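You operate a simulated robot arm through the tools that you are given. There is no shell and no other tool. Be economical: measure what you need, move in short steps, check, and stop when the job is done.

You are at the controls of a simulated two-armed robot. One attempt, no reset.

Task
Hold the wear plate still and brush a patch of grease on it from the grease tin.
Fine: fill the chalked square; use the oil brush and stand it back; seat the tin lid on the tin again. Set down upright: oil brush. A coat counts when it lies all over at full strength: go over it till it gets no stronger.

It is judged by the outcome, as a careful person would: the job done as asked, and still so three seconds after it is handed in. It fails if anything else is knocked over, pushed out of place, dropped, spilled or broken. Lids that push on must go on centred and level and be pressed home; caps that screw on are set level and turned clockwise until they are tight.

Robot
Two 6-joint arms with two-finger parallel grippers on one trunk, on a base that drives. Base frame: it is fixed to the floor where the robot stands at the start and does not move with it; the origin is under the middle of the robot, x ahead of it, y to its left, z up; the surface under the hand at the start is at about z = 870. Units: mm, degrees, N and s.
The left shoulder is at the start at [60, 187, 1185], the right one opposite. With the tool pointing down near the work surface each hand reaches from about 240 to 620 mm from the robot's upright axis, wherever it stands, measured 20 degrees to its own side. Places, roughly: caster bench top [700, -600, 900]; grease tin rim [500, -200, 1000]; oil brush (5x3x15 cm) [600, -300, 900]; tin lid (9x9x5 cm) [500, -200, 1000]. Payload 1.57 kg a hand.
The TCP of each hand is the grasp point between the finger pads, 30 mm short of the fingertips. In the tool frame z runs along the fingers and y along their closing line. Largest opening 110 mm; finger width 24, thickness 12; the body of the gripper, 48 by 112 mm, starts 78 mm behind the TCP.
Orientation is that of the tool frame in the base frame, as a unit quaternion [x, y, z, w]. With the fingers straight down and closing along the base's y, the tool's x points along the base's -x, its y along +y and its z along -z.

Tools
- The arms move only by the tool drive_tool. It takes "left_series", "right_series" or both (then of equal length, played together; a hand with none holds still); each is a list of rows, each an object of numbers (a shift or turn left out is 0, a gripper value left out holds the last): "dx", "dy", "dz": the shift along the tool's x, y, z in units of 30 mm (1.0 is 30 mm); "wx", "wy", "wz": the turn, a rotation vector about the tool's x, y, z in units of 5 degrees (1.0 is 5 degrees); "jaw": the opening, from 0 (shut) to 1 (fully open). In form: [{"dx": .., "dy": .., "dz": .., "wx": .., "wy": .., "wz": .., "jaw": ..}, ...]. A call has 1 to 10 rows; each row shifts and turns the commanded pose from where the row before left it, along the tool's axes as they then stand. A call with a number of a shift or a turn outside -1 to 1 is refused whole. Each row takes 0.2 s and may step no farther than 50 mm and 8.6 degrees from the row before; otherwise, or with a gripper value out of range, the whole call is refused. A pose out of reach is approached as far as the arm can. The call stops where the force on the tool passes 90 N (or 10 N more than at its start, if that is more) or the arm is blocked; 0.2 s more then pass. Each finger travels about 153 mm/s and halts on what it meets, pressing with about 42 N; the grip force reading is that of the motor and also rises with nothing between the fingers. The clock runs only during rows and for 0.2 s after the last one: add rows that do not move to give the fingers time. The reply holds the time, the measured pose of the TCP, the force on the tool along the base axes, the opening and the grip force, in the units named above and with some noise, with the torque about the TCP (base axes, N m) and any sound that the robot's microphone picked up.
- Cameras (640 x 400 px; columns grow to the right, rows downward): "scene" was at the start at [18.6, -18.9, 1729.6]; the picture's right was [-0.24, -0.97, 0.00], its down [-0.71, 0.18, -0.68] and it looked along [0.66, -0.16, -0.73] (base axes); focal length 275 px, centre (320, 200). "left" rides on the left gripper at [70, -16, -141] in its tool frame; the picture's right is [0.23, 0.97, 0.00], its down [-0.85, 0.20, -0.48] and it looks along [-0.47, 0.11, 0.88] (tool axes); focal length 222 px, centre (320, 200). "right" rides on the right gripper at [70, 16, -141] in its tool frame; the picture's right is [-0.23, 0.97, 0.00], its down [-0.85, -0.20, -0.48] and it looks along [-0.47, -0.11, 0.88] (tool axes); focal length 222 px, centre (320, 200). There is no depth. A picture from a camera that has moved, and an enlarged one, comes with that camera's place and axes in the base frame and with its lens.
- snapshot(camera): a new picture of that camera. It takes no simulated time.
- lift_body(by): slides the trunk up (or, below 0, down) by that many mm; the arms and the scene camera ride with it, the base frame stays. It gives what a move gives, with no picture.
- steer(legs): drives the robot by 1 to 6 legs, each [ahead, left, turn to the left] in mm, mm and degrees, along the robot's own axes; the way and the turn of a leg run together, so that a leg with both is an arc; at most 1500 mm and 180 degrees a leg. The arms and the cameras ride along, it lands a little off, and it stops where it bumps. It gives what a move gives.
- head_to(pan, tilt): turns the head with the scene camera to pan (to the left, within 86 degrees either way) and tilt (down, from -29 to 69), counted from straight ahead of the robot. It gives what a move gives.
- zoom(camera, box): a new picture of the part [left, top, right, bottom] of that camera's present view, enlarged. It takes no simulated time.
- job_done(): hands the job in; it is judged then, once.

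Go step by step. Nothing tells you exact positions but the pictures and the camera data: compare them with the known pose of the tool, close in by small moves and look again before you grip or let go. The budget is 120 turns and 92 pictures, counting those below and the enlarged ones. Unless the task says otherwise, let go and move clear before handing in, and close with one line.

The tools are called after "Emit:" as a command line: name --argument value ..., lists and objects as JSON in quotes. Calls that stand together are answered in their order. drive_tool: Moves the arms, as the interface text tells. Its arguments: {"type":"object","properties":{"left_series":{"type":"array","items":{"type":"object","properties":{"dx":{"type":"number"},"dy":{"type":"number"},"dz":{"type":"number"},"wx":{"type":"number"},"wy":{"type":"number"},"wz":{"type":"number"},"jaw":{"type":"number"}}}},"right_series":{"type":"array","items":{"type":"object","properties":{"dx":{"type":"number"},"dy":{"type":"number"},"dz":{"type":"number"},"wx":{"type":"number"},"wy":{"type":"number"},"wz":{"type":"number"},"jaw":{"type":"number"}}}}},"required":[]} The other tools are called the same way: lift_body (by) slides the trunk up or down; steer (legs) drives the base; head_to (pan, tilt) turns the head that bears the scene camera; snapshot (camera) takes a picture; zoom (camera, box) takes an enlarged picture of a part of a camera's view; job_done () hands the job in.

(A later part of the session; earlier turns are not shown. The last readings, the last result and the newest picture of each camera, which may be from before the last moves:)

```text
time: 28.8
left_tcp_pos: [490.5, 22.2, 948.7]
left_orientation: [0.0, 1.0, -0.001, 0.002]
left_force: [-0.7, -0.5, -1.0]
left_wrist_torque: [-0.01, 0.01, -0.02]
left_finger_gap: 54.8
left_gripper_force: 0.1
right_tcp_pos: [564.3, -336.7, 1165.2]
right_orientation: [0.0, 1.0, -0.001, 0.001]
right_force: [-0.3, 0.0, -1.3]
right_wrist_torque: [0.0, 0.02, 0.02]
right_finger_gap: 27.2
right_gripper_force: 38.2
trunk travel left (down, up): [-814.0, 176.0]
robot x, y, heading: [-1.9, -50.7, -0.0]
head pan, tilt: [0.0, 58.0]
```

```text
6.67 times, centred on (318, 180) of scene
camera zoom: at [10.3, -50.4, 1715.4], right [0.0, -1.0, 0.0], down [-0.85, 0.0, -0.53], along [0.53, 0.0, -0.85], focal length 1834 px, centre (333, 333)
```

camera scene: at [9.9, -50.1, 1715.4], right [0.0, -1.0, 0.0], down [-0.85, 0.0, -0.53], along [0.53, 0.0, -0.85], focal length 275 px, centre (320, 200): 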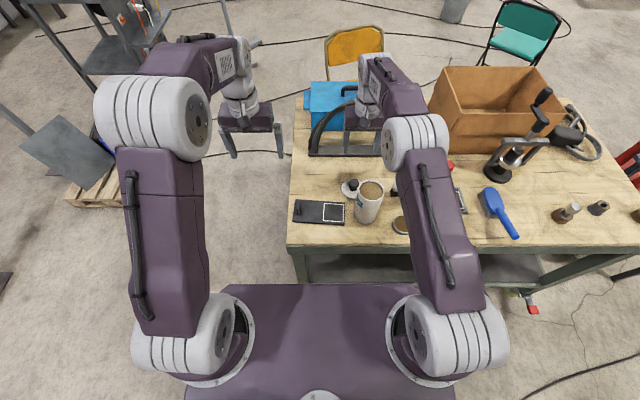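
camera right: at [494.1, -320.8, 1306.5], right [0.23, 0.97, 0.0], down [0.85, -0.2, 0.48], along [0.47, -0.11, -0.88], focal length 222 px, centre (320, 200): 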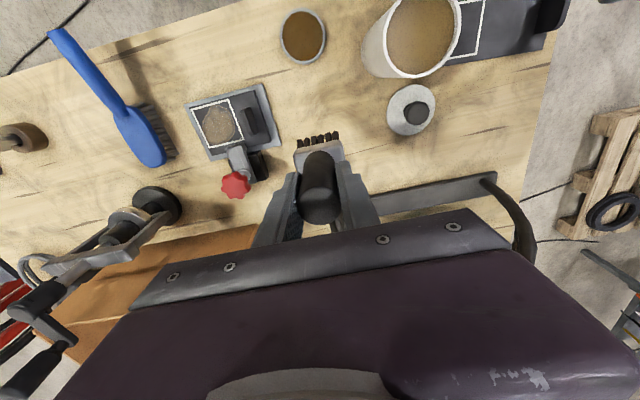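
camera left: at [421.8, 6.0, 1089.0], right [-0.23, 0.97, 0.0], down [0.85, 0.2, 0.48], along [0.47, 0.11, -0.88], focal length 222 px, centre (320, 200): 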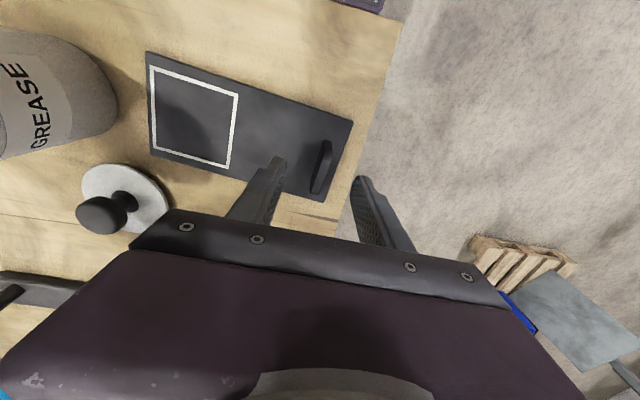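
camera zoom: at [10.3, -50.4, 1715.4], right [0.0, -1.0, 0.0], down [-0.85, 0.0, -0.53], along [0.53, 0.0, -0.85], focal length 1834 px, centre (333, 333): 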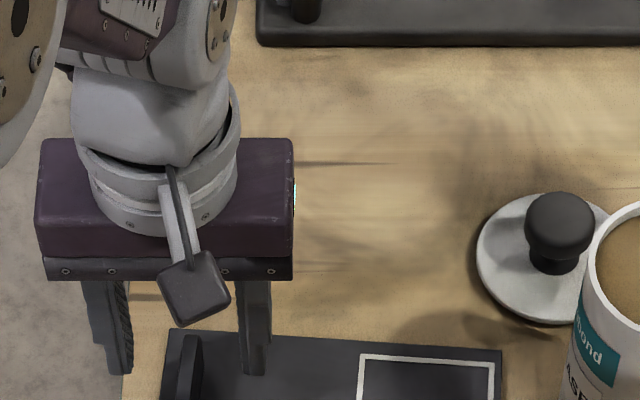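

The tab lies between the fingers. Lowering 33 mm and closing on it.

Emit:
drive_tool --left_series '[{"dy": 0.04, "dx": 0.05, "dz": 0.6}, {"dz": 0.5}, {}]'

Emit:
snapshot --camera "left"

Emit:
snapshot --camera "scene"

```text
time: 29.6
left_tcp_pos: [487.4, 24.5, 915.0]
left_orientation: [0.0, 1.0, -0.001, 0.002]
left_force: [0.5, 0.3, -0.5]
left_wrist_torque: [-0.02, -0.02, 0.01]
left_finger_gap: 54.8
left_gripper_force: 0.1
right_tcp_pos: [563.9, -337.5, 1165.4]
right_orientation: [0.0, 1.0, 0.0, 0.001]
right_force: [0.2, -0.3, -0.5]
right_wrist_torque: [0.01, -0.02, 0.0]
right_finger_gap: 27.3
right_gripper_force: 37.5
trunk travel left (down, up): [-814.0, 176.0]
robot x, y, heading: [-2.3, -47.4, -0.1]
head pan, tilt: [0.0, 58.0]
```

```text
55 pictures are left
camera left: at [420.3, 7.9, 1056.2], right [-0.23, 0.97, 0.0], down [0.85, 0.2, 0.48], along [0.47, 0.11, -0.88], focal length 222 px, centre (320, 200)
```

left: 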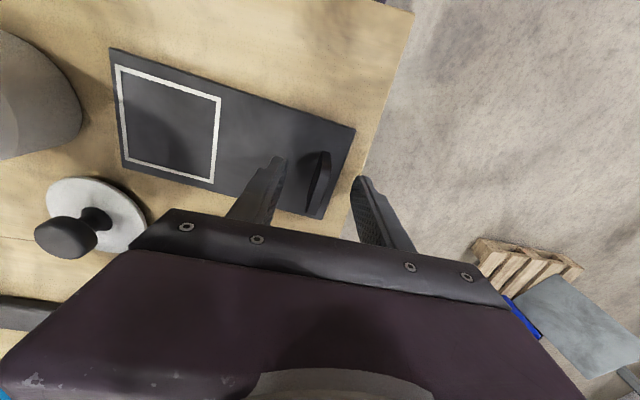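

```text
54 pictures are left
camera scene: at [10.3, -50.4, 1715.4], right [0.0, -1.0, 0.0], down [-0.85, 0.0, -0.53], along [0.53, 0.0, -0.85], focal length 275 px, centre (320, 200)
```

scene: 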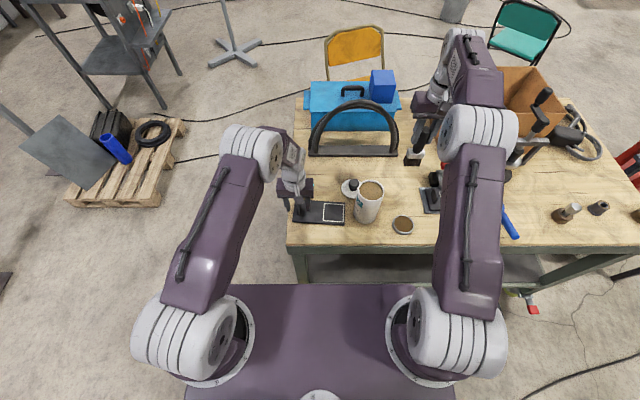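

Centred on the tab. Closing the left gripper.

Emit:
drive_tool --left_series '[{"jaw": 0.3}, {"jaw": 0.15}, {"jaw": 0.05}, {"jaw": 0}, {}]'

Emit:
zoom --camera "scene" --box '[270, 160, 430, 260]'

Emit:
snapshot --camera "left"

```text
time: 30.8
left_tcp_pos: [489.1, 24.6, 915.8]
left_orientation: [0.0, 1.0, -0.001, 0.001]
left_force: [-0.4, -1.0, 1.0]
left_wrist_torque: [0.45, 0.33, 0.1]
left_finger_gap: 8.0
left_gripper_force: 26.9
right_tcp_pos: [564.0, -337.1, 1166.0]
right_orientation: [0.0, 1.0, 0.0, 0.001]
right_force: [-1.0, 0.3, -1.0]
right_wrist_torque: [-0.01, -0.03, 0.03]
right_finger_gap: 27.2
right_gripper_force: 37.7
trunk travel left (down, up): [-814.0, 176.0]
robot x, y, heading: [-2.4, -50.8, -0.1]
head pan, tilt: [0.0, 58.0]
```

```text
4.00 times, centred on (350, 210) of scene
camera zoom: at [10.5, -50.9, 1715.4], right [0.0, -1.0, 0.0], down [-0.85, 0.0, -0.53], along [0.53, 0.0, -0.85], focal length 1100 px, centre (200, 160)
```

zoom: 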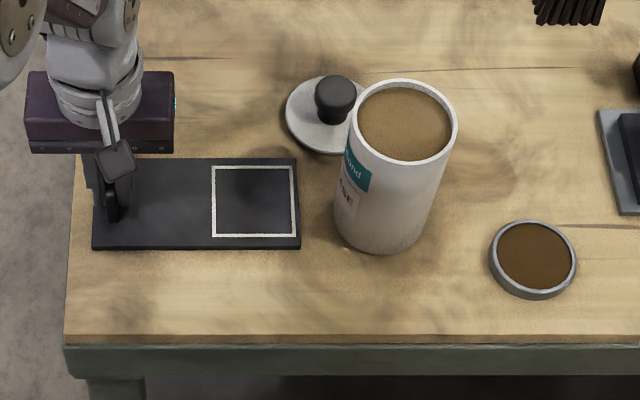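

```text
52 pictures are left
camera left: at [420.3, 7.6, 1056.3], right [-0.23, 0.97, 0.0], down [0.85, 0.2, 0.48], along [0.47, 0.11, -0.88], focal length 222 px, centre (320, 200)
```

left: 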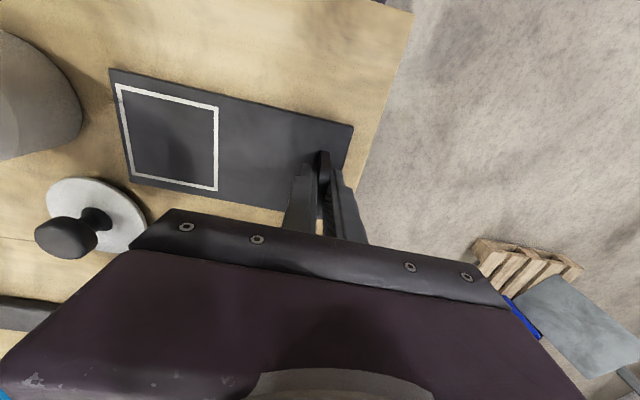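

The plate squared up with the gripper; its chalked square now spans about x 453–525, y −62 to −134. Next I carry the brush over the tin.

Emit:
drive_tool --right_series '[{"dx": 0.56, "dy": 0.867}, {"dx": 0.56, "dy": 0.867}, {"dx": 0.56, "dy": 0.867}, {"dx": 0.56, "dy": 0.867}, {"dx": 0.56, "dy": 0.867}, {}]'

Emit:
zoom --camera "scene" --box '[306, 140, 434, 220]'

Emit:
snapshot --camera "right"

Emit:
snapshot --camera "left"

```text
time: 32.2
left_tcp_pos: [488.1, 24.6, 916.2]
left_orientation: [0.001, 1.0, 0.001, 0.001]
left_force: [-0.6, -1.1, 0.2]
left_wrist_torque: [0.48, 0.18, 0.03]
left_finger_gap: 7.9
left_gripper_force: 26.8
right_tcp_pos: [479.8, -206.8, 1165.8]
right_orientation: [-0.001, 1.0, 0.0, 0.001]
right_force: [-0.5, 0.3, -1.1]
right_wrist_torque: [0.01, 0.03, -0.02]
right_finger_gap: 26.9
right_gripper_force: 37.8
trunk travel left (down, up): [-814.0, 176.0]
robot x, y, heading: [2.2, -51.0, -0.3]
head pan, tilt: [0.0, 58.0]
```

```text
5.00 times, centred on (370, 180) of scene
camera zoom: at [10.4, -50.9, 1715.4], right [0.0, -1.0, 0.0], down [-0.85, 0.0, -0.53], along [0.53, 0.0, -0.85], focal length 1375 px, centre (70, 300)
```

zoom: 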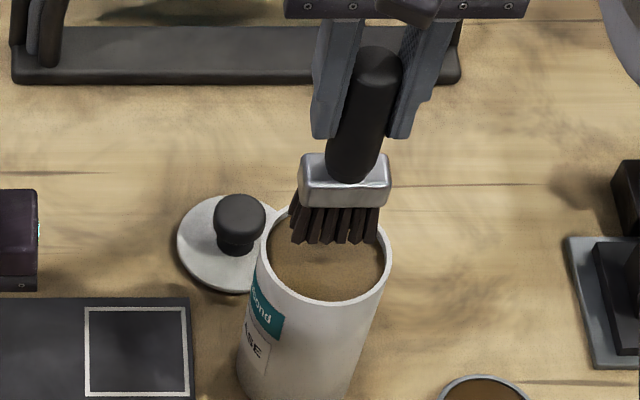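

```text
50 pictures are left
camera right: at [409.7, -190.3, 1306.9], right [0.23, 0.97, 0.0], down [0.85, -0.2, 0.48], along [0.47, -0.11, -0.88], focal length 222 px, centre (320, 200)
```

right: 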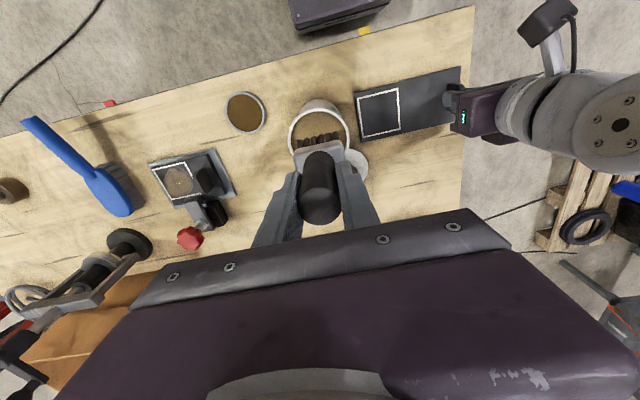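

```text
49 pictures are left
camera left: at [420.2, 7.7, 1056.2], right [-0.23, 0.97, 0.0], down [0.85, 0.2, 0.48], along [0.47, 0.11, -0.88], focal length 222 px, centre (320, 200)
```

left: 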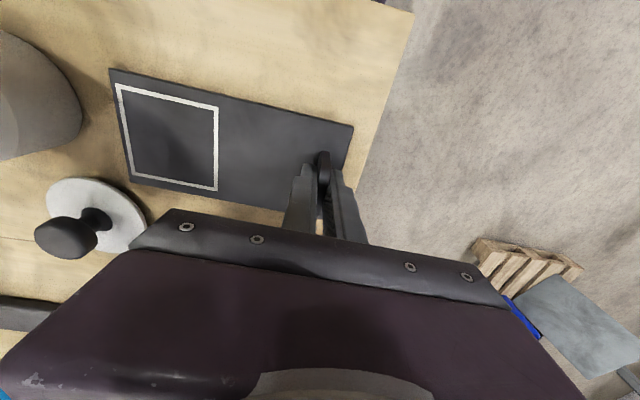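

The brush is centred over the opening. I'll lower it slowly into the grease, watching the force.

Emit:
drive_tool --right_series '[{"dz": 0.5}, {"dz": 0.5}, {"dz": 0.3}, {"dz": 0.2}, {}]'

Emit:
zoom --camera "scene" --box '[306, 140, 434, 220]'

```text
time: 33.4
left_tcp_pos: [486.6, 25.5, 916.4]
left_orientation: [0.001, 1.0, 0.0, 0.002]
left_force: [0.5, 0.2, 0.4]
left_wrist_torque: [0.73, 0.0, -0.02]
left_finger_gap: 7.8
left_gripper_force: 26.5
right_tcp_pos: [480.1, -206.3, 1121.4]
right_orientation: [0.0, 1.0, -0.001, 0.004]
right_force: [2.7, -3.5, 28.3]
right_wrist_torque: [-0.11, -0.32, -0.06]
right_finger_gap: 27.1
right_gripper_force: 37.7
trunk travel left (down, up): [-814.0, 176.0]
robot x, y, heading: [-1.1, -50.8, -0.4]
head pan, tilt: [0.0, 58.0]
```

```text
5.00 times, centred on (370, 180) of scene
camera zoom: at [7.6, -49.4, 1715.5], right [0.0, -1.0, 0.0], down [-0.85, 0.0, -0.53], along [0.53, 0.0, -0.85], focal length 1375 px, centre (70, 300)
```

zoom: 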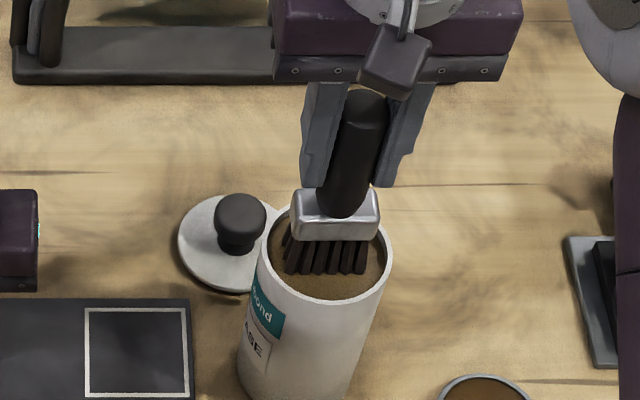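

The brush met the grease surface at 28 N. Lifting out to check the bristles are loaded.

Emit:
drive_tool --right_series '[{"dz": -0.2}, {"dz": -0.5}, {"dz": -0.5}, {"dz": -0.5}, {}]'

Emit:
zoom --camera "scene" --box '[306, 140, 434, 220]'

```text
time: 34.6
left_tcp_pos: [489.5, 24.0, 915.5]
left_orientation: [0.0, 1.0, 0.0, 0.002]
left_force: [3.4, 1.2, 2.2]
left_wrist_torque: [0.47, 0.44, -0.11]
left_finger_gap: 7.7
left_gripper_force: 26.9
right_tcp_pos: [480.5, -207.4, 1170.4]
right_orientation: [0.0, 1.0, 0.0, 0.001]
right_force: [-0.4, 0.2, -1.5]
right_wrist_torque: [0.01, -0.01, 0.01]
right_finger_gap: 27.1
right_gripper_force: 37.6
trunk travel left (down, up): [-814.0, 176.0]
robot x, y, heading: [0.8, -53.0, 0.0]
head pan, tilt: [0.0, 58.0]
```

```text
5.00 times, centred on (370, 180) of scene
camera zoom: at [11.3, -50.1, 1715.5], right [0.0, -1.0, 0.0], down [-0.85, 0.0, -0.53], along [0.53, 0.0, -0.85], focal length 1375 px, centre (70, 300)
```

zoom: 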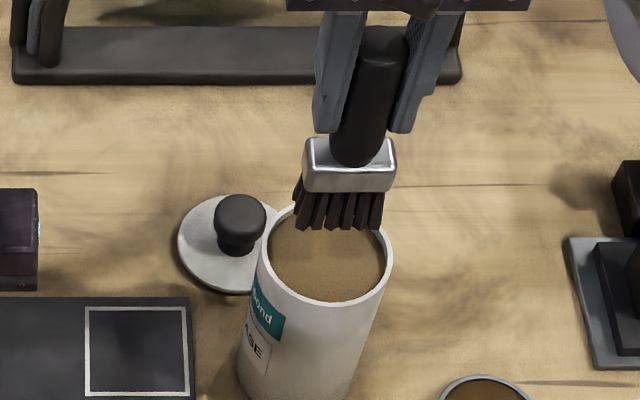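

There's a dent in the grease and the brush slid up about 10 mm in the grip, so I'll use gentle force. With the hand as it is, its body would meet the left hand over the square, so I'll first turn it 90° above the tin.

Emit:
drive_tool --right_series '[{"wz": -1}, {"wz": -1}, {"wz": -1}, {"wz": -1}, {"wz": -1}, {"wz": -1}, {"wz": -1}, {"wz": -1}, {"wz": -1}]'

Emit:
drive_tool --right_series '[{"wz": -1}, {"wz": -1}, {"wz": -1}, {"wz": -1}, {"wz": -1}, {"wz": -1}, {"wz": -1}, {"wz": -1}, {"wz": -1}]'

Emit:
snapshot --camera "scene"

Emit:
snapshot --camera "right"

```text
time: 36.6
left_tcp_pos: [489.7, 24.8, 915.8]
left_orientation: [0.0, 1.0, -0.001, 0.002]
left_force: [5.7, 1.2, 5.9]
left_wrist_torque: [0.5, 0.06, -0.03]
left_finger_gap: 7.6
left_gripper_force: 26.3
right_tcp_pos: [480.8, -206.7, 1170.5]
right_orientation: [-0.383, 0.924, -0.001, 0.001]
right_force: [-0.2, 0.4, -0.4]
right_wrist_torque: [0.02, -0.01, 0.0]
right_finger_gap: 27.2
right_gripper_force: 37.7
trunk travel left (down, up): [-814.0, 176.0]
robot x, y, heading: [-1.0, -47.3, -0.1]
head pan, tilt: [0.0, 58.0]
```

```text
time: 38.6
left_tcp_pos: [490.0, 24.2, 914.9]
left_orientation: [0.0, 1.0, -0.001, 0.002]
left_force: [6.6, 2.1, 8.7]
left_wrist_torque: [0.54, -0.32, -0.02]
left_finger_gap: 7.7
left_gripper_force: 26.8
right_tcp_pos: [480.0, -206.1, 1172.4]
right_orientation: [0.708, -0.706, 0.001, 0.0]
right_force: [0.4, 0.3, -0.7]
right_wrist_torque: [0.04, -0.03, 0.04]
right_finger_gap: 27.2
right_gripper_force: 37.7
trunk travel left (down, up): [-814.0, 176.0]
robot x, y, heading: [3.7, -49.2, -0.2]
head pan, tilt: [0.0, 58.0]
```

```text
46 pictures are left
camera scene: at [11.0, -50.1, 1715.4], right [0.0, -1.0, 0.0], down [-0.85, 0.0, -0.53], along [0.53, 0.0, -0.85], focal length 275 px, centre (320, 200)
```

scene: 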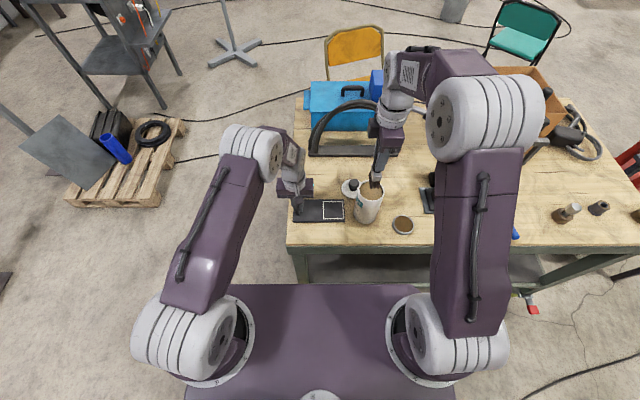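

```text
45 pictures are left
camera right: at [463.8, -276.6, 1312.6], right [-0.97, 0.23, 0.0], down [0.2, 0.86, 0.48], along [0.11, 0.47, -0.88], focal length 222 px, centre (320, 200)
```

right: 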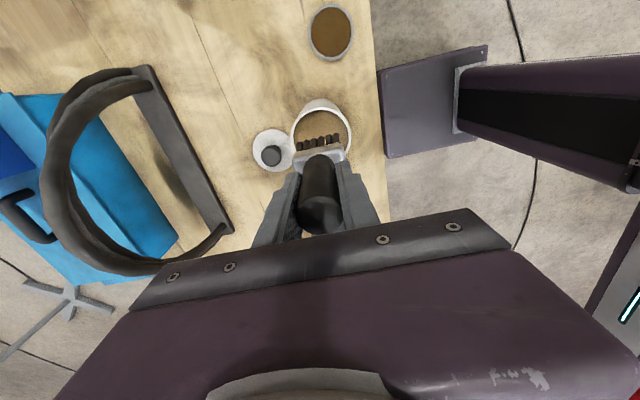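

The hand is turned with its camera away from the left hand. I'll carry the brush over the centre of the square and lower it to just above the plate.

Emit:
drive_tool --right_series '[{"dx": -1, "dy": -0.1}, {"dx": -1, "dy": -0.1}, {"dx": -1, "dy": -0.1}, {"dx": -0.6}, {"dz": 1}, {"dz": 1}, {"dz": 1}, {"dz": 1}, {"dz": 0.9}, {}]'

Emit:
zoom --camera "scene" --box '[280, 160, 408, 240]'

Emit:
snapshot --camera "right"

Emit:
snapshot --camera "left"

```text
time: 40.8
left_tcp_pos: [488.2, 24.9, 916.0]
left_orientation: [0.0, 1.0, -0.001, 0.001]
left_force: [1.9, -1.2, 3.6]
left_wrist_torque: [0.49, 0.2, 0.13]
left_finger_gap: 7.6
left_gripper_force: 26.3
right_tcp_pos: [489.2, -98.9, 1024.3]
right_orientation: [-0.707, 0.708, 0.0, 0.0]
right_force: [-0.5, 0.9, -0.8]
right_wrist_torque: [-0.04, 0.0, -0.01]
right_finger_gap: 26.9
right_gripper_force: 37.3
trunk travel left (down, up): [-814.0, 176.0]
robot x, y, heading: [-0.4, -50.8, -0.0]
head pan, tilt: [0.0, 58.0]
```

```text
5.00 times, centred on (344, 200) of scene
camera zoom: at [10.4, -50.8, 1715.4], right [0.0, -1.0, 0.0], down [-0.85, 0.0, -0.53], along [0.53, 0.0, -0.85], focal length 1375 px, centre (200, 200)
```

zoom: 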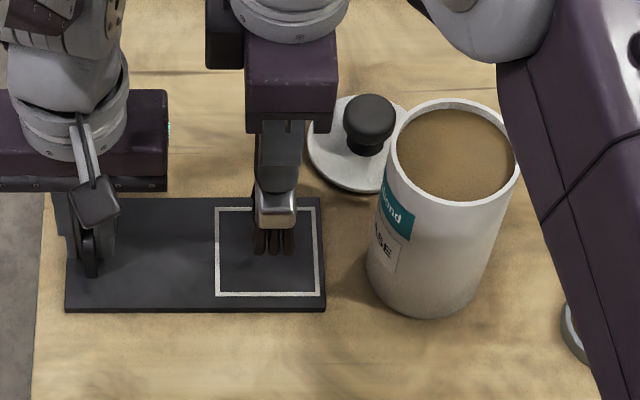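

```text
43 pictures are left
camera right: at [472.7, -169.3, 1165.7], right [-0.97, 0.23, 0.0], down [0.2, 0.86, 0.48], along [0.11, 0.47, -0.88], focal length 222 px, centre (320, 200)
```

right: 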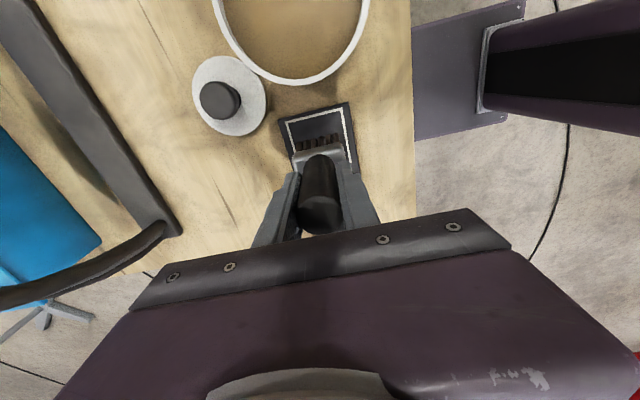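

```text
42 pictures are left
camera left: at [420.1, 7.6, 1056.2], right [-0.23, 0.97, 0.0], down [0.85, 0.2, 0.48], along [0.47, 0.11, -0.88], focal length 222 px, centre (320, 200)
```

left: 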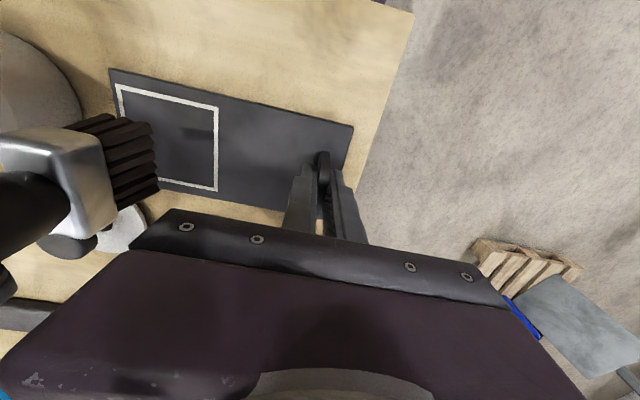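

The brush is over the square. Lowering to contact.

Emit:
drive_tool --right_series '[{"dz": 0.4}, {"dz": 0.3}, {"dz": 0.2}, {}]'

Emit:
drive_tool --right_series '[{"dz": 0.1}, {"dz": 0.1}]'

```text
time: 41.8
left_tcp_pos: [487.6, 25.0, 916.0]
left_orientation: [-0.001, 1.0, -0.001, 0.002]
left_force: [-0.2, -1.2, 1.1]
left_wrist_torque: [0.49, 0.18, 0.09]
left_finger_gap: 7.6
left_gripper_force: 27.1
right_tcp_pos: [489.9, -98.9, 997.2]
right_orientation: [-0.707, 0.707, 0.0, 0.001]
right_force: [-0.2, -0.2, -1.0]
right_wrist_torque: [-0.02, 0.06, -0.02]
right_finger_gap: 27.1
right_gripper_force: 37.9
trunk travel left (down, up): [-814.0, 176.0]
robot x, y, heading: [-0.4, -51.2, -0.1]
head pan, tilt: [0.0, 58.0]
```

```text
time: 42.4
left_tcp_pos: [488.8, 24.9, 915.4]
left_orientation: [0.0, 1.0, -0.001, 0.001]
left_force: [-0.7, -1.9, 1.1]
left_wrist_torque: [0.54, 0.12, 0.19]
left_finger_gap: 7.7
left_gripper_force: 27.4
right_tcp_pos: [490.1, -98.7, 992.4]
right_orientation: [-0.707, 0.707, 0.0, 0.0]
right_force: [0.8, -0.2, -0.2]
right_wrist_torque: [0.0, -0.02, 0.0]
right_finger_gap: 27.0
right_gripper_force: 37.5
trunk travel left (down, up): [-814.0, 176.0]
robot x, y, heading: [4.4, -53.3, -0.0]
head pan, tilt: [0.0, 58.0]
```

Emit:
drive_tool --right_series '[{"dz": 0.1}, {"dz": 0.1}]'

```text
time: 43.0
left_tcp_pos: [489.1, 25.3, 916.2]
left_orientation: [0.001, 1.0, 0.0, 0.002]
left_force: [5.6, -1.5, -0.4]
left_wrist_torque: [0.66, 0.59, 0.35]
left_finger_gap: 8.0
left_gripper_force: 27.1
right_tcp_pos: [488.7, -96.8, 987.0]
right_orientation: [0.707, -0.707, 0.002, -0.001]
right_force: [-4.5, -3.1, 17.6]
right_wrist_torque: [-0.02, 0.47, 0.1]
right_finger_gap: 26.9
right_gripper_force: 37.6
trunk travel left (down, up): [-814.0, 176.0]
robot x, y, heading: [3.0, -49.9, 0.2]
head pan, tilt: [0.0, 58.0]
```

Contact at TCP z ≈ 987 with 18 N. I'll ease slightly and stroke across the square in a serpentine.

Emit:
drive_tool --right_series '[{"dy": 0.33, "dz": -0.04}, {"dx": -0.7}, {"dx": 0.5}, {"dx": 0.5}, {"dx": 0.47}, {"dy": -0.33}, {"dx": -0.5}, {"dx": -0.5}, {"dx": -0.47}, {"dy": -0.33}]'

Emit:
zoom --camera "scene" --box '[280, 160, 408, 240]'

Emit:
snapshot --camera "left"

```text
time: 45.2
left_tcp_pos: [489.1, 24.8, 916.1]
left_orientation: [0.0, 1.0, -0.001, 0.002]
left_force: [0.7, -1.2, -0.6]
left_wrist_torque: [0.63, -0.17, 0.11]
left_finger_gap: 7.9
left_gripper_force: 26.8
right_tcp_pos: [499.8, -76.2, 986.8]
right_orientation: [0.708, -0.706, 0.001, -0.001]
right_force: [-4.0, 1.5, 9.4]
right_wrist_torque: [0.29, 0.26, 0.03]
right_finger_gap: 27.3
right_gripper_force: 38.0
trunk travel left (down, up): [-814.0, 176.0]
robot x, y, heading: [-0.3, -50.9, -0.0]
head pan, tilt: [0.0, 58.0]
```

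```text
5.00 times, centred on (344, 200) of scene
camera zoom: at [10.1, -50.1, 1715.4], right [0.0, -1.0, 0.0], down [-0.85, 0.0, -0.53], along [0.53, 0.0, -0.85], focal length 1375 px, centre (200, 200)
```

zoom: 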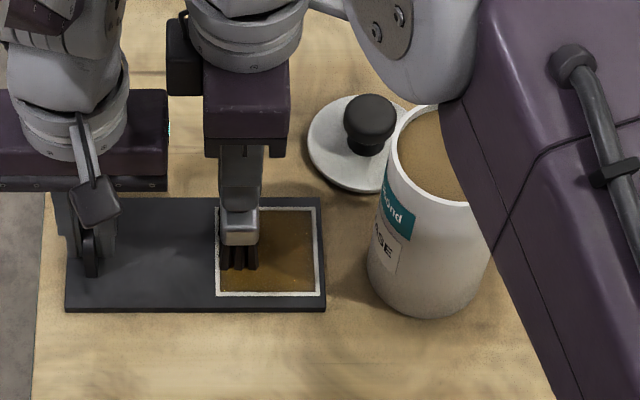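

```text
40 pictures are left
camera left: at [420.1, 8.0, 1056.3], right [-0.23, 0.97, 0.0], down [0.85, 0.2, 0.48], along [0.47, 0.11, -0.88], focal length 222 px, centre (320, 200)
```

left: 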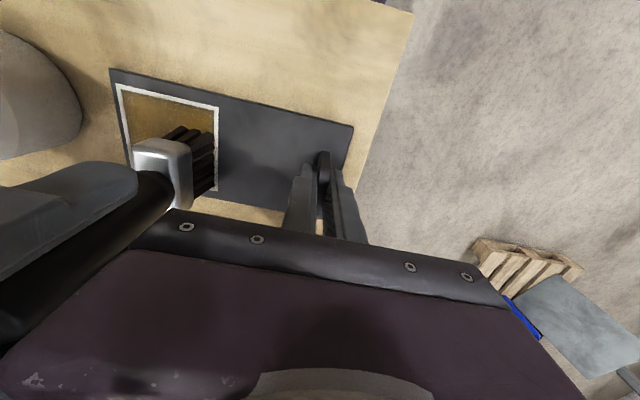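

The coat lies well inside the square. More passes for full strength.

Emit:
drive_tool --right_series '[{"dx": 0.5}, {"dx": 0.5}, {"dx": 0.5}, {"dy": 0.33}, {"dx": -0.5}, {"dx": -0.5}, {"dx": -0.5}, {"dy": 0.33}, {"dx": 0.75}, {"dx": 0.75}]'

Emit:
drive_tool --right_series '[{"dz": -1}, {"dz": -1}, {"dx": 1}, {"dx": 1}, {"dz": -1}, {"dz": -1}]'

Emit:
zoom --camera "scene" --box '[304, 180, 368, 220]'

Emit:
zoom --camera "left" --box '[100, 60, 260, 210]'

```text
time: 47.4
left_tcp_pos: [488.3, 23.7, 916.4]
left_orientation: [0.001, 1.0, -0.001, 0.002]
left_force: [-1.1, 0.6, -0.6]
left_wrist_torque: [0.67, -0.14, 0.05]
left_finger_gap: 7.9
left_gripper_force: 27.1
right_tcp_pos: [480.0, -122.5, 986.8]
right_orientation: [-0.707, 0.707, -0.001, 0.001]
right_force: [-0.4, 1.1, -0.9]
right_wrist_torque: [-0.02, 0.0, 0.0]
right_finger_gap: 26.9
right_gripper_force: 37.6
trunk travel left (down, up): [-814.0, 176.0]
robot x, y, heading: [-0.2, -50.9, -0.0]
head pan, tilt: [0.0, 58.0]
```

```text
time: 48.8
left_tcp_pos: [488.4, 24.4, 914.9]
left_orientation: [0.0, 1.0, -0.001, 0.001]
left_force: [-2.7, -1.1, 0.1]
left_wrist_torque: [0.44, -0.3, 0.07]
left_finger_gap: 7.9
left_gripper_force: 27.2
right_tcp_pos: [480.3, -182.9, 1106.8]
right_orientation: [-0.707, 0.707, -0.001, -0.001]
right_force: [-0.3, 1.2, -1.7]
right_wrist_torque: [0.21, -0.07, 0.02]
right_finger_gap: 27.2
right_gripper_force: 37.9
trunk travel left (down, up): [-814.0, 176.0]
robot x, y, heading: [0.5, -51.8, -0.1]
head pan, tilt: [0.0, 58.0]
```

```text
10.00 times, centred on (336, 200) of scene
camera zoom: at [10.3, -50.1, 1715.4], right [0.0, -1.0, 0.0], down [-0.85, 0.0, -0.53], along [0.53, 0.0, -0.85], focal length 2751 px, centre (160, 200)
```

zoom: 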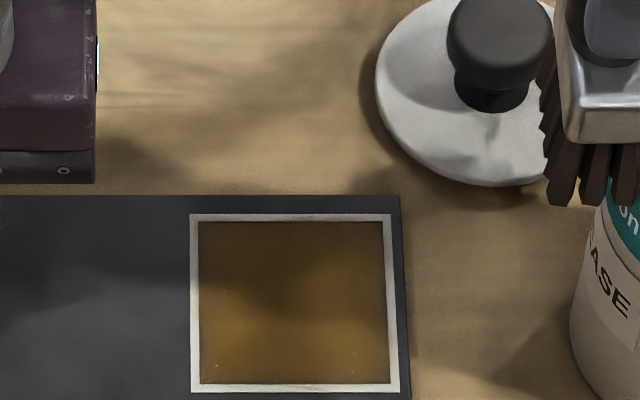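

```text
2.67 times, centred on (180, 135) of left
camera zoom: at [420.2, 8.0, 1056.3], right [-0.23, 0.97, 0.0], down [0.85, 0.2, 0.48], along [0.47, 0.11, -0.88], focal length 592 px, centre (693, 373)
```

zoom: 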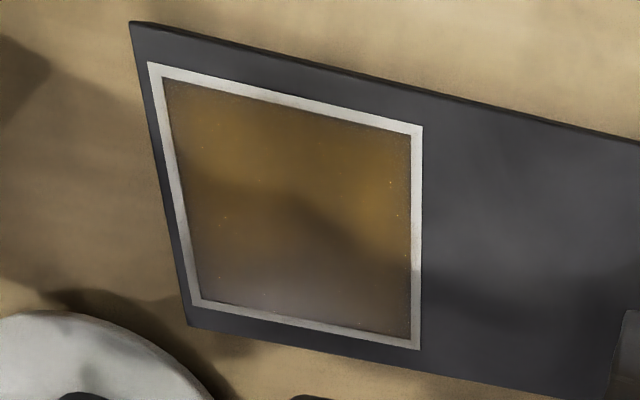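

The coat fills the square evenly. But I moved sideways too low toward the tin, so I'll check that nothing was pushed.

Emit:
zoom --camera "scene" --box '[290, 150, 450, 250]'

```text
4.00 times, centred on (370, 200) of scene
camera zoom: at [10.3, -50.1, 1715.4], right [0.0, -1.0, 0.0], down [-0.85, 0.0, -0.53], along [0.53, 0.0, -0.85], focal length 1100 px, centre (120, 200)
```

zoom: 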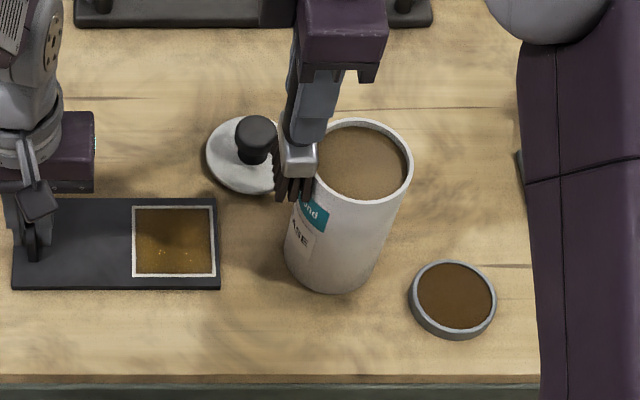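

The brush pushed the tin about 30 mm to the right; it's still upright and nothing spilled. I'll back the brush off and up, then put the tin back in its place later.

Emit:
drive_tool --right_series '[{"dx": -0.5}, {"dz": -1}, {"dz": -1}, {"dz": -1}, {}]'

Emit:
zoom --camera "scene" --box '[290, 130, 450, 230]'

Emit:
snapshot --camera "right"

Emit:
snapshot --camera "left"

```text
time: 50.0
left_tcp_pos: [488.5, 24.0, 916.9]
left_orientation: [0.0, 1.0, -0.001, 0.002]
left_force: [-0.6, 1.1, 0.1]
left_wrist_torque: [0.51, 0.06, 0.06]
left_finger_gap: 7.8
left_gripper_force: 27.2
right_tcp_pos: [479.4, -167.8, 1197.4]
right_orientation: [-0.707, 0.707, -0.001, 0.0]
right_force: [0.0, -0.3, -0.4]
right_wrist_torque: [0.0, -0.03, -0.02]
right_finger_gap: 27.1
right_gripper_force: 37.9
trunk travel left (down, up): [-814.0, 176.0]
robot x, y, heading: [-0.5, -48.5, 0.2]
head pan, tilt: [0.0, 58.0]
```

```text
4.00 times, centred on (370, 180) of scene
camera zoom: at [10.3, -50.2, 1715.4], right [0.0, -1.0, 0.0], down [-0.85, 0.0, -0.53], along [0.53, 0.0, -0.85], focal length 1100 px, centre (120, 280)
```

zoom: 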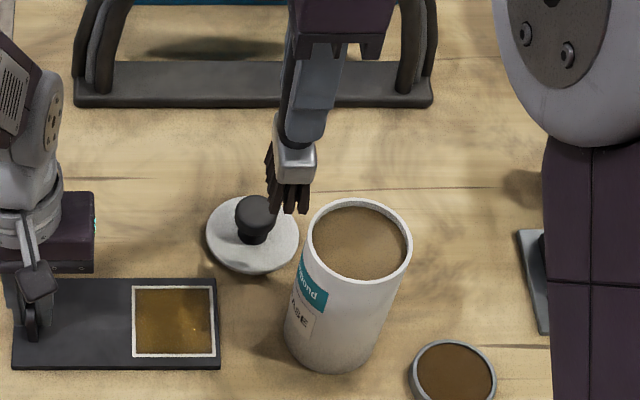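

```text
35 pictures are left
camera right: at [462.4, -237.8, 1338.3], right [-0.97, 0.23, 0.0], down [0.2, 0.86, 0.48], along [0.11, 0.47, -0.88], focal length 222 px, centre (320, 200)
```

right: 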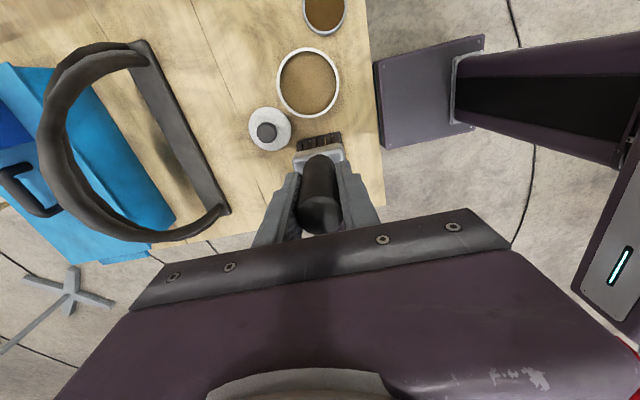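

```text
34 pictures are left
camera left: at [420.2, 8.0, 1056.3], right [-0.23, 0.97, 0.0], down [0.85, 0.2, 0.48], along [0.47, 0.11, -0.88], focal length 222 px, centre (320, 200)
```

left: 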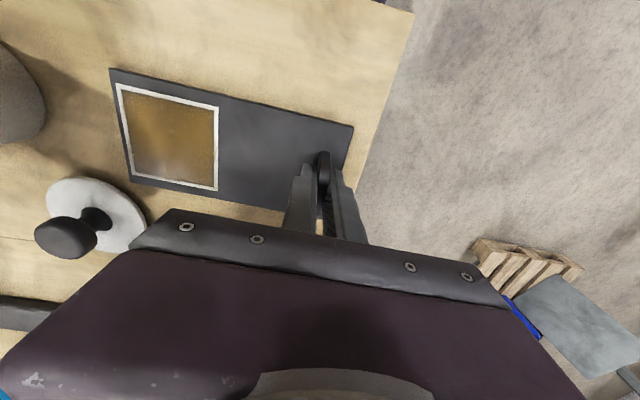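

The brush is still straight in the grip. I'll take a second load (tin now centred at about (482,-236)) to make sure the coat is full strength.

Emit:
drive_tool --right_series '[{"dx": 0.8}, {"dx": 0.8}, {"dx": 0.67, "dy": -0.05}, {"dz": 1}, {"dz": 0.7}, {"dz": 0.4}, {}]'

Emit:
zoom --camera "scene" --box '[290, 130, 450, 230]'

```text
time: 51.6
left_tcp_pos: [488.8, 25.0, 914.8]
left_orientation: [0.001, 1.0, -0.001, 0.001]
left_force: [-0.1, 1.4, 0.0]
left_wrist_torque: [0.51, 0.0, 0.04]
left_finger_gap: 7.9
left_gripper_force: 26.7
right_tcp_pos: [479.9, -235.3, 1134.0]
right_orientation: [-0.707, 0.707, -0.002, 0.0]
right_force: [-0.4, 0.0, -0.1]
right_wrist_torque: [0.01, -0.01, -0.01]
right_finger_gap: 27.0
right_gripper_force: 37.7
trunk travel left (down, up): [-814.0, 176.0]
robot x, y, heading: [2.2, -53.4, 0.3]
head pan, tilt: [0.0, 58.0]
```

```text
4.00 times, centred on (370, 180) of scene
camera zoom: at [10.3, -50.2, 1715.4], right [0.0, -1.0, 0.0], down [-0.85, 0.0, -0.53], along [0.53, 0.0, -0.85], focal length 1100 px, centre (120, 280)
```

zoom: 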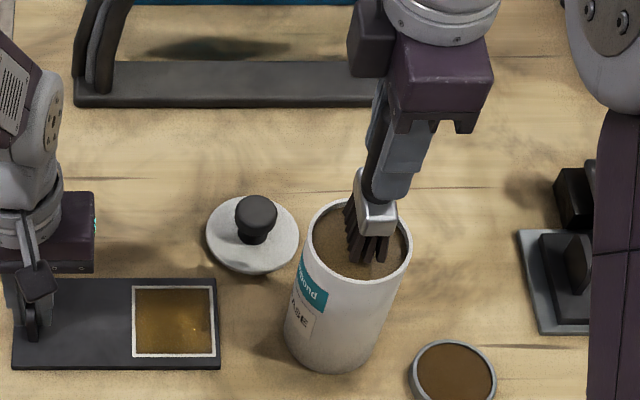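

Well inside the rim. Lowering gently into the grease.

Emit:
drive_tool --right_series '[{"dz": 0.2}, {"dz": 0.15}, {}]'

```text
time: 52.4
left_tcp_pos: [489.0, 24.8, 915.5]
left_orientation: [-0.001, 1.0, -0.001, 0.002]
left_force: [-1.2, 1.2, 0.9]
left_wrist_torque: [0.52, 0.01, 0.0]
left_finger_gap: 7.6
left_gripper_force: 27.2
right_tcp_pos: [480.7, -235.0, 1123.2]
right_orientation: [0.708, -0.706, 0.001, 0.001]
right_force: [0.6, -0.1, -0.7]
right_wrist_torque: [-0.01, -0.02, 0.01]
right_finger_gap: 27.0
right_gripper_force: 37.1
trunk travel left (down, up): [-814.0, 176.0]
robot x, y, heading: [3.2, -48.4, -0.2]
head pan, tilt: [0.0, 58.0]
```

Emit:
drive_tool --right_series '[{"dz": 0.15}, {"dz": 0.1}, {}]'

```text
time: 53.2
left_tcp_pos: [486.4, 25.6, 916.2]
left_orientation: [0.0, 1.0, 0.0, 0.002]
left_force: [-1.1, 0.6, 0.0]
left_wrist_torque: [0.72, 0.0, -0.02]
left_finger_gap: 8.0
left_gripper_force: 27.3
right_tcp_pos: [480.1, -235.4, 1117.0]
right_orientation: [0.707, -0.707, 0.003, -0.002]
right_force: [2.3, -2.3, 29.7]
right_wrist_torque: [0.02, 0.23, 0.0]
right_finger_gap: 27.3
right_gripper_force: 38.0
trunk travel left (down, up): [-814.0, 176.0]
robot x, y, heading: [2.1, -49.0, 0.1]
head pan, tilt: [0.0, 58.0]
```

Loaded again. Lifting clear, then carrying over to the square at full height.

Emit:
drive_tool --right_series '[{"dz": -0.3}, {"dz": -0.8}, {"dz": -0.8}, {"dz": -0.8}, {"dx": -1}, {"dx": -1}, {"dx": -1, "dy": -0.1}, {"dx": -1, "dy": -0.1}, {"dx": -0.57, "dy": -0.1}, {}]'

Emit:
drive_tool --right_series '[{"dz": 1}, {"dz": 1}, {"dz": 1}, {"dz": 1}, {"dz": 1}, {"dz": 1}, {"dz": 0.5}, {}]'

Emit:
drive_tool --right_series '[{"dz": 0.1}, {"dz": 0.1}]'

```text
time: 55.4
left_tcp_pos: [489.3, 24.1, 915.7]
left_orientation: [0.0, 1.0, 0.0, 0.001]
left_force: [4.8, 1.3, 5.3]
left_wrist_torque: [0.5, 0.19, -0.05]
left_finger_gap: 7.8
left_gripper_force: 26.4
right_tcp_pos: [489.0, -97.1, 1195.9]
right_orientation: [-0.707, 0.707, -0.001, 0.0]
right_force: [-1.0, 0.1, -1.6]
right_wrist_torque: [-0.02, 0.01, 0.01]
right_finger_gap: 27.3
right_gripper_force: 37.7
trunk travel left (down, up): [-814.0, 176.0]
robot x, y, heading: [-0.2, -52.8, 0.0]
head pan, tilt: [0.0, 58.0]
```

```text
time: 57.2
left_tcp_pos: [489.0, 24.6, 915.8]
left_orientation: [-0.001, 1.0, -0.001, 0.001]
left_force: [6.1, 0.9, 8.2]
left_wrist_torque: [0.49, -0.23, 0.02]
left_finger_gap: 7.8
left_gripper_force: 26.7
right_tcp_pos: [490.5, -98.6, 1001.3]
right_orientation: [-0.707, 0.707, -0.002, 0.001]
right_force: [-1.0, -0.1, -0.5]
right_wrist_torque: [-0.03, 0.03, 0.03]
right_finger_gap: 26.9
right_gripper_force: 37.6
trunk travel left (down, up): [-814.0, 176.0]
robot x, y, heading: [1.8, -53.4, -0.0]
head pan, tilt: [0.0, 58.0]
```

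```text
time: 57.8
left_tcp_pos: [488.6, 24.1, 915.5]
left_orientation: [0.001, 1.0, 0.0, 0.001]
left_force: [5.7, 1.1, 9.0]
left_wrist_torque: [0.54, -0.26, 0.07]
left_finger_gap: 7.8
left_gripper_force: 26.9
right_tcp_pos: [490.7, -98.0, 994.7]
right_orientation: [-0.707, 0.707, 0.0, 0.001]
right_force: [-0.1, -0.1, -1.2]
right_wrist_torque: [-0.01, -0.06, 0.02]
right_finger_gap: 27.0
right_gripper_force: 37.8
trunk travel left (down, up): [-814.0, 176.0]
robot x, y, heading: [-0.5, -51.1, -0.2]
head pan, tilt: [0.0, 58.0]
```

Approaching contact.

Emit:
drive_tool --right_series '[{"dz": 0.1}, {"dz": 0.1}, {"dz": 0.07}]'

```text
time: 58.6
left_tcp_pos: [488.6, 24.6, 915.9]
left_orientation: [0.0, 1.0, -0.001, 0.001]
left_force: [6.3, 1.1, 8.3]
left_wrist_torque: [0.53, -0.2, 0.05]
left_finger_gap: 7.8
left_gripper_force: 27.4
right_tcp_pos: [490.4, -99.8, 987.0]
right_orientation: [0.707, -0.707, 0.001, 0.0]
right_force: [-0.3, 0.3, -1.2]
right_wrist_torque: [0.02, 0.0, 0.01]
right_finger_gap: 27.3
right_gripper_force: 37.6
trunk travel left (down, up): [-814.0, 176.0]
robot x, y, heading: [2.1, -51.9, -0.1]
head pan, tilt: [0.0, 58.0]
```

Emit:
drive_tool --right_series '[{"dz": 0.07}, {"dz": 0.07}, {}]'

```text
time: 59.4
left_tcp_pos: [488.9, 25.0, 916.1]
left_orientation: [0.0, 1.0, -0.001, 0.002]
left_force: [7.1, 1.2, 9.3]
left_wrist_torque: [0.49, -0.17, 0.03]
left_finger_gap: 8.2
left_gripper_force: 27.5
right_tcp_pos: [490.3, -98.2, 983.0]
right_orientation: [0.707, -0.707, 0.001, -0.001]
right_force: [-0.2, 0.4, -1.0]
right_wrist_torque: [0.03, -0.02, -0.01]
right_finger_gap: 27.0
right_gripper_force: 37.2
trunk travel left (down, up): [-814.0, 176.0]
robot x, y, heading: [-2.9, -53.1, -0.1]
head pan, tilt: [0.0, 58.0]
```

Emit:
drive_tool --right_series '[{"dz": 0.06}, {"dz": 0.06}, {}]'

```text
time: 60.2
left_tcp_pos: [485.9, 24.5, 915.3]
left_orientation: [0.001, 1.0, -0.001, 0.0]
left_force: [8.8, 0.9, -1.6]
left_wrist_torque: [0.13, -0.67, 0.64]
left_finger_gap: 8.0
left_gripper_force: 27.2
right_tcp_pos: [489.6, -97.3, 981.4]
right_orientation: [-0.707, 0.708, -0.003, 0.003]
right_force: [-4.0, -2.2, 32.7]
right_wrist_torque: [-0.05, 0.57, 0.01]
right_finger_gap: 27.4
right_gripper_force: 38.0
trunk travel left (down, up): [-814.0, 176.0]
robot x, y, heading: [2.0, -53.4, 0.1]
head pan, tilt: [0.0, 58.0]
```

Contact, a bit firm; easing 1.5 mm and stroking the lanes again.

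Emit:
drive_tool --right_series '[{"dy": 0.33, "dz": -0.05}, {"dx": -0.7}, {"dx": 0.5}, {"dx": 0.5}, {"dx": 0.47}, {"dy": -0.33}, {"dx": -0.5}, {"dx": -0.5}, {"dx": -0.47}, {"dy": -0.33}]'

Emit:
drive_tool --right_series '[{"dx": 0.5}, {"dx": 0.5}, {"dx": 0.47}, {"dy": 0.33}, {"dx": -0.5}, {"dx": -0.5}, {"dx": -0.47}, {"dy": 0.33}, {"dx": 0.75}, {"dx": 0.72}]'

Emit:
drive_tool --right_series '[{"dx": -0.75}, {"dz": -1}, {"dz": -1}, {"dz": -1}, {"dz": -1}, {"dz": -1}, {"dz": -1}, {"dz": -1}, {"dx": 1}]'

Emit:
zoom --camera "scene" --box '[304, 180, 368, 220]'

Emit:
zoom --camera "left" --box '[100, 60, 260, 210]'

```text
time: 62.4
left_tcp_pos: [487.9, 24.8, 917.9]
left_orientation: [-0.001, 1.0, -0.001, 0.001]
left_force: [1.4, -1.2, 0.4]
left_wrist_torque: [0.48, -0.5, 0.2]
left_finger_gap: 7.8
left_gripper_force: 26.6
right_tcp_pos: [498.7, -77.2, 980.5]
right_orientation: [0.707, -0.707, 0.001, 0.0]
right_force: [-3.3, 0.6, 7.4]
right_wrist_torque: [0.27, 0.26, 0.04]
right_finger_gap: 27.0
right_gripper_force: 38.1
trunk travel left (down, up): [-814.0, 176.0]
robot x, y, heading: [1.3, -49.6, -0.1]
head pan, tilt: [0.0, 58.0]
```

```text
time: 64.6
left_tcp_pos: [488.8, 25.3, 917.5]
left_orientation: [-0.001, 1.0, -0.001, 0.002]
left_force: [0.7, 0.9, 3.2]
left_wrist_torque: [0.65, -0.08, 0.12]
left_finger_gap: 7.9
left_gripper_force: 26.8
right_tcp_pos: [479.5, -122.1, 981.0]
right_orientation: [-0.707, 0.707, 0.0, 0.001]
right_force: [0.2, 0.0, -1.6]
right_wrist_torque: [0.02, 0.01, -0.02]
right_finger_gap: 27.2
right_gripper_force: 37.3
trunk travel left (down, up): [-814.0, 176.0]
robot x, y, heading: [1.1, -52.6, 0.0]
head pan, tilt: [0.0, 58.0]
```

```text
time: 66.6
left_tcp_pos: [487.9, 24.7, 916.7]
left_orientation: [0.001, 1.0, 0.0, 0.002]
left_force: [0.4, 1.5, 5.6]
left_wrist_torque: [0.65, -0.03, 0.0]
left_finger_gap: 8.0
left_gripper_force: 26.8
right_tcp_pos: [479.2, -128.8, 1190.2]
right_orientation: [-0.707, 0.707, -0.001, 0.0]
right_force: [0.2, -0.1, -0.7]
right_wrist_torque: [0.02, -0.01, 0.02]
right_finger_gap: 26.9
right_gripper_force: 37.5
trunk travel left (down, up): [-814.0, 176.0]
robot x, y, heading: [-1.4, -53.1, -0.0]
head pan, tilt: [0.0, 58.0]
```

```text
10.00 times, centred on (336, 200) of scene
camera zoom: at [10.0, -51.2, 1715.4], right [0.0, -1.0, 0.0], down [-0.85, 0.0, -0.53], along [0.53, 0.0, -0.85], focal length 2751 px, centre (160, 200)
```

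zoom: 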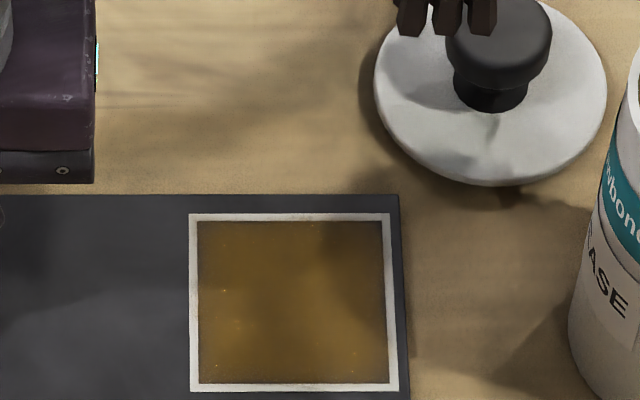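

```text
2.67 times, centred on (180, 135) of left
camera zoom: at [420.1, 7.8, 1056.4], right [-0.23, 0.97, 0.0], down [0.85, 0.2, 0.48], along [0.47, 0.11, -0.88], focal length 592 px, centre (693, 373)
```

zoom: 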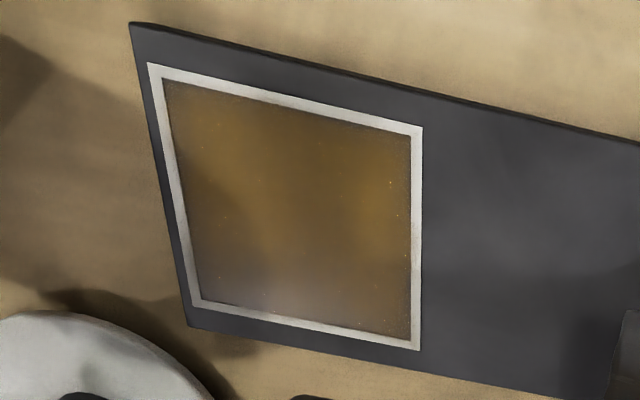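

The coat looks the same as before, so probably at full strength; the darker areas follow shadows. I'll look closely at the edges.

Emit:
zoom --camera "scene" --box '[319, 198, 351, 222]'

Emit:
zoom --camera "left" --box '[110, 75, 230, 200]'

```text
16.00 times, centred on (335, 210) of scene
camera zoom: at [10.0, -51.2, 1715.4], right [0.0, -1.0, 0.0], down [-0.85, 0.0, -0.53], along [0.53, 0.0, -0.85], focal length 4401 px, centre (80, 40)
```

zoom: 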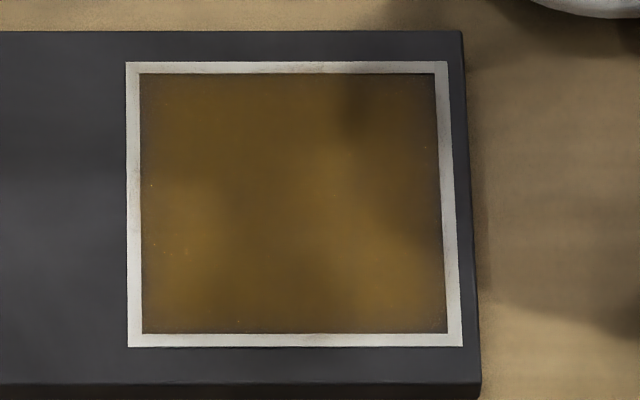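

```text
3.20 times, centred on (170, 138) of left
camera zoom: at [420.1, 7.8, 1056.4], right [-0.23, 0.97, 0.0], down [0.85, 0.2, 0.48], along [0.47, 0.11, -0.88], focal length 711 px, centre (800, 400)
```

zoom: 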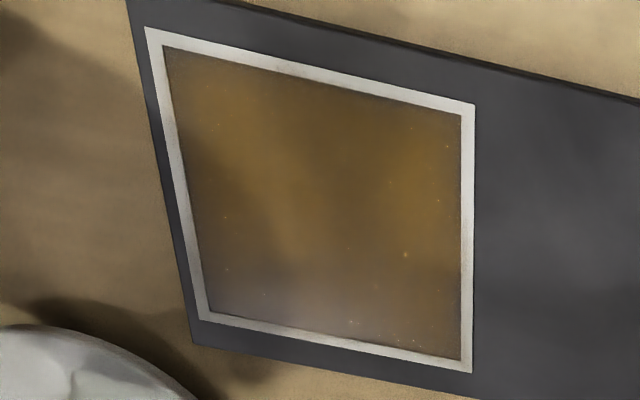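

It's filled; the −y edge strip may be a touch thin where contact was light. One more pass, a millimetre deeper, to be sure.

Emit:
drive_tool --right_series '[{"dx": -0.5, "dy": -0.33}, {"dz": 1}, {"dz": 1}, {"dz": 1}, {"dz": 1}, {"dz": 1}, {"dz": 1}, {"dz": 0.75}, {"dz": 0.15}, {}]'

Emit:
drive_tool --right_series '[{"dz": 0.06}, {}]'

```text
time: 68.8
left_tcp_pos: [488.9, 22.7, 916.7]
left_orientation: [0.001, 1.0, -0.001, 0.002]
left_force: [1.4, 0.6, 3.6]
left_wrist_torque: [0.48, -0.03, 0.07]
left_finger_gap: 7.9
left_gripper_force: 27.0
right_tcp_pos: [489.6, -114.4, 984.8]
right_orientation: [0.707, -0.707, 0.001, -0.001]
right_force: [0.5, -0.8, -1.2]
right_wrist_torque: [-0.01, -0.01, 0.01]
right_finger_gap: 27.1
right_gripper_force: 37.7
trunk travel left (down, up): [-814.0, 176.0]
robot x, y, heading: [4.3, -54.1, -0.0]
head pan, tilt: [0.0, 58.0]
```

```text
time: 69.4
left_tcp_pos: [487.7, 23.4, 915.6]
left_orientation: [-0.001, 1.0, -0.001, 0.002]
left_force: [1.6, 0.3, 3.7]
left_wrist_torque: [0.49, -0.08, 0.09]
left_finger_gap: 7.7
left_gripper_force: 27.0
right_tcp_pos: [490.0, -113.7, 982.2]
right_orientation: [-0.707, 0.707, -0.001, 0.001]
right_force: [-0.5, 0.9, -1.3]
right_wrist_torque: [-0.02, 0.03, 0.02]
right_finger_gap: 27.0
right_gripper_force: 38.0
trunk travel left (down, up): [-814.0, 176.0]
robot x, y, heading: [-1.0, -49.7, 0.1]
head pan, tilt: [0.0, 58.0]
```

Emit:
drive_tool --right_series '[{"dz": 0.06}, {"dz": 0.05}]'

```text
time: 70.0
left_tcp_pos: [487.8, 24.9, 916.6]
left_orientation: [0.001, 1.0, -0.001, 0.002]
left_force: [7.5, -0.4, -0.1]
left_wrist_torque: [0.54, 0.15, 0.45]
left_finger_gap: 7.9
left_gripper_force: 27.0
right_tcp_pos: [489.4, -114.5, 981.1]
right_orientation: [-0.707, 0.707, -0.002, 0.002]
right_force: [-4.5, -0.7, 25.3]
right_wrist_torque: [0.09, 0.64, 0.12]
right_finger_gap: 27.1
right_gripper_force: 37.8
trunk travel left (down, up): [-814.0, 176.0]
robot x, y, heading: [-0.6, -51.5, 0.1]
head pan, tilt: [0.0, 58.0]
```

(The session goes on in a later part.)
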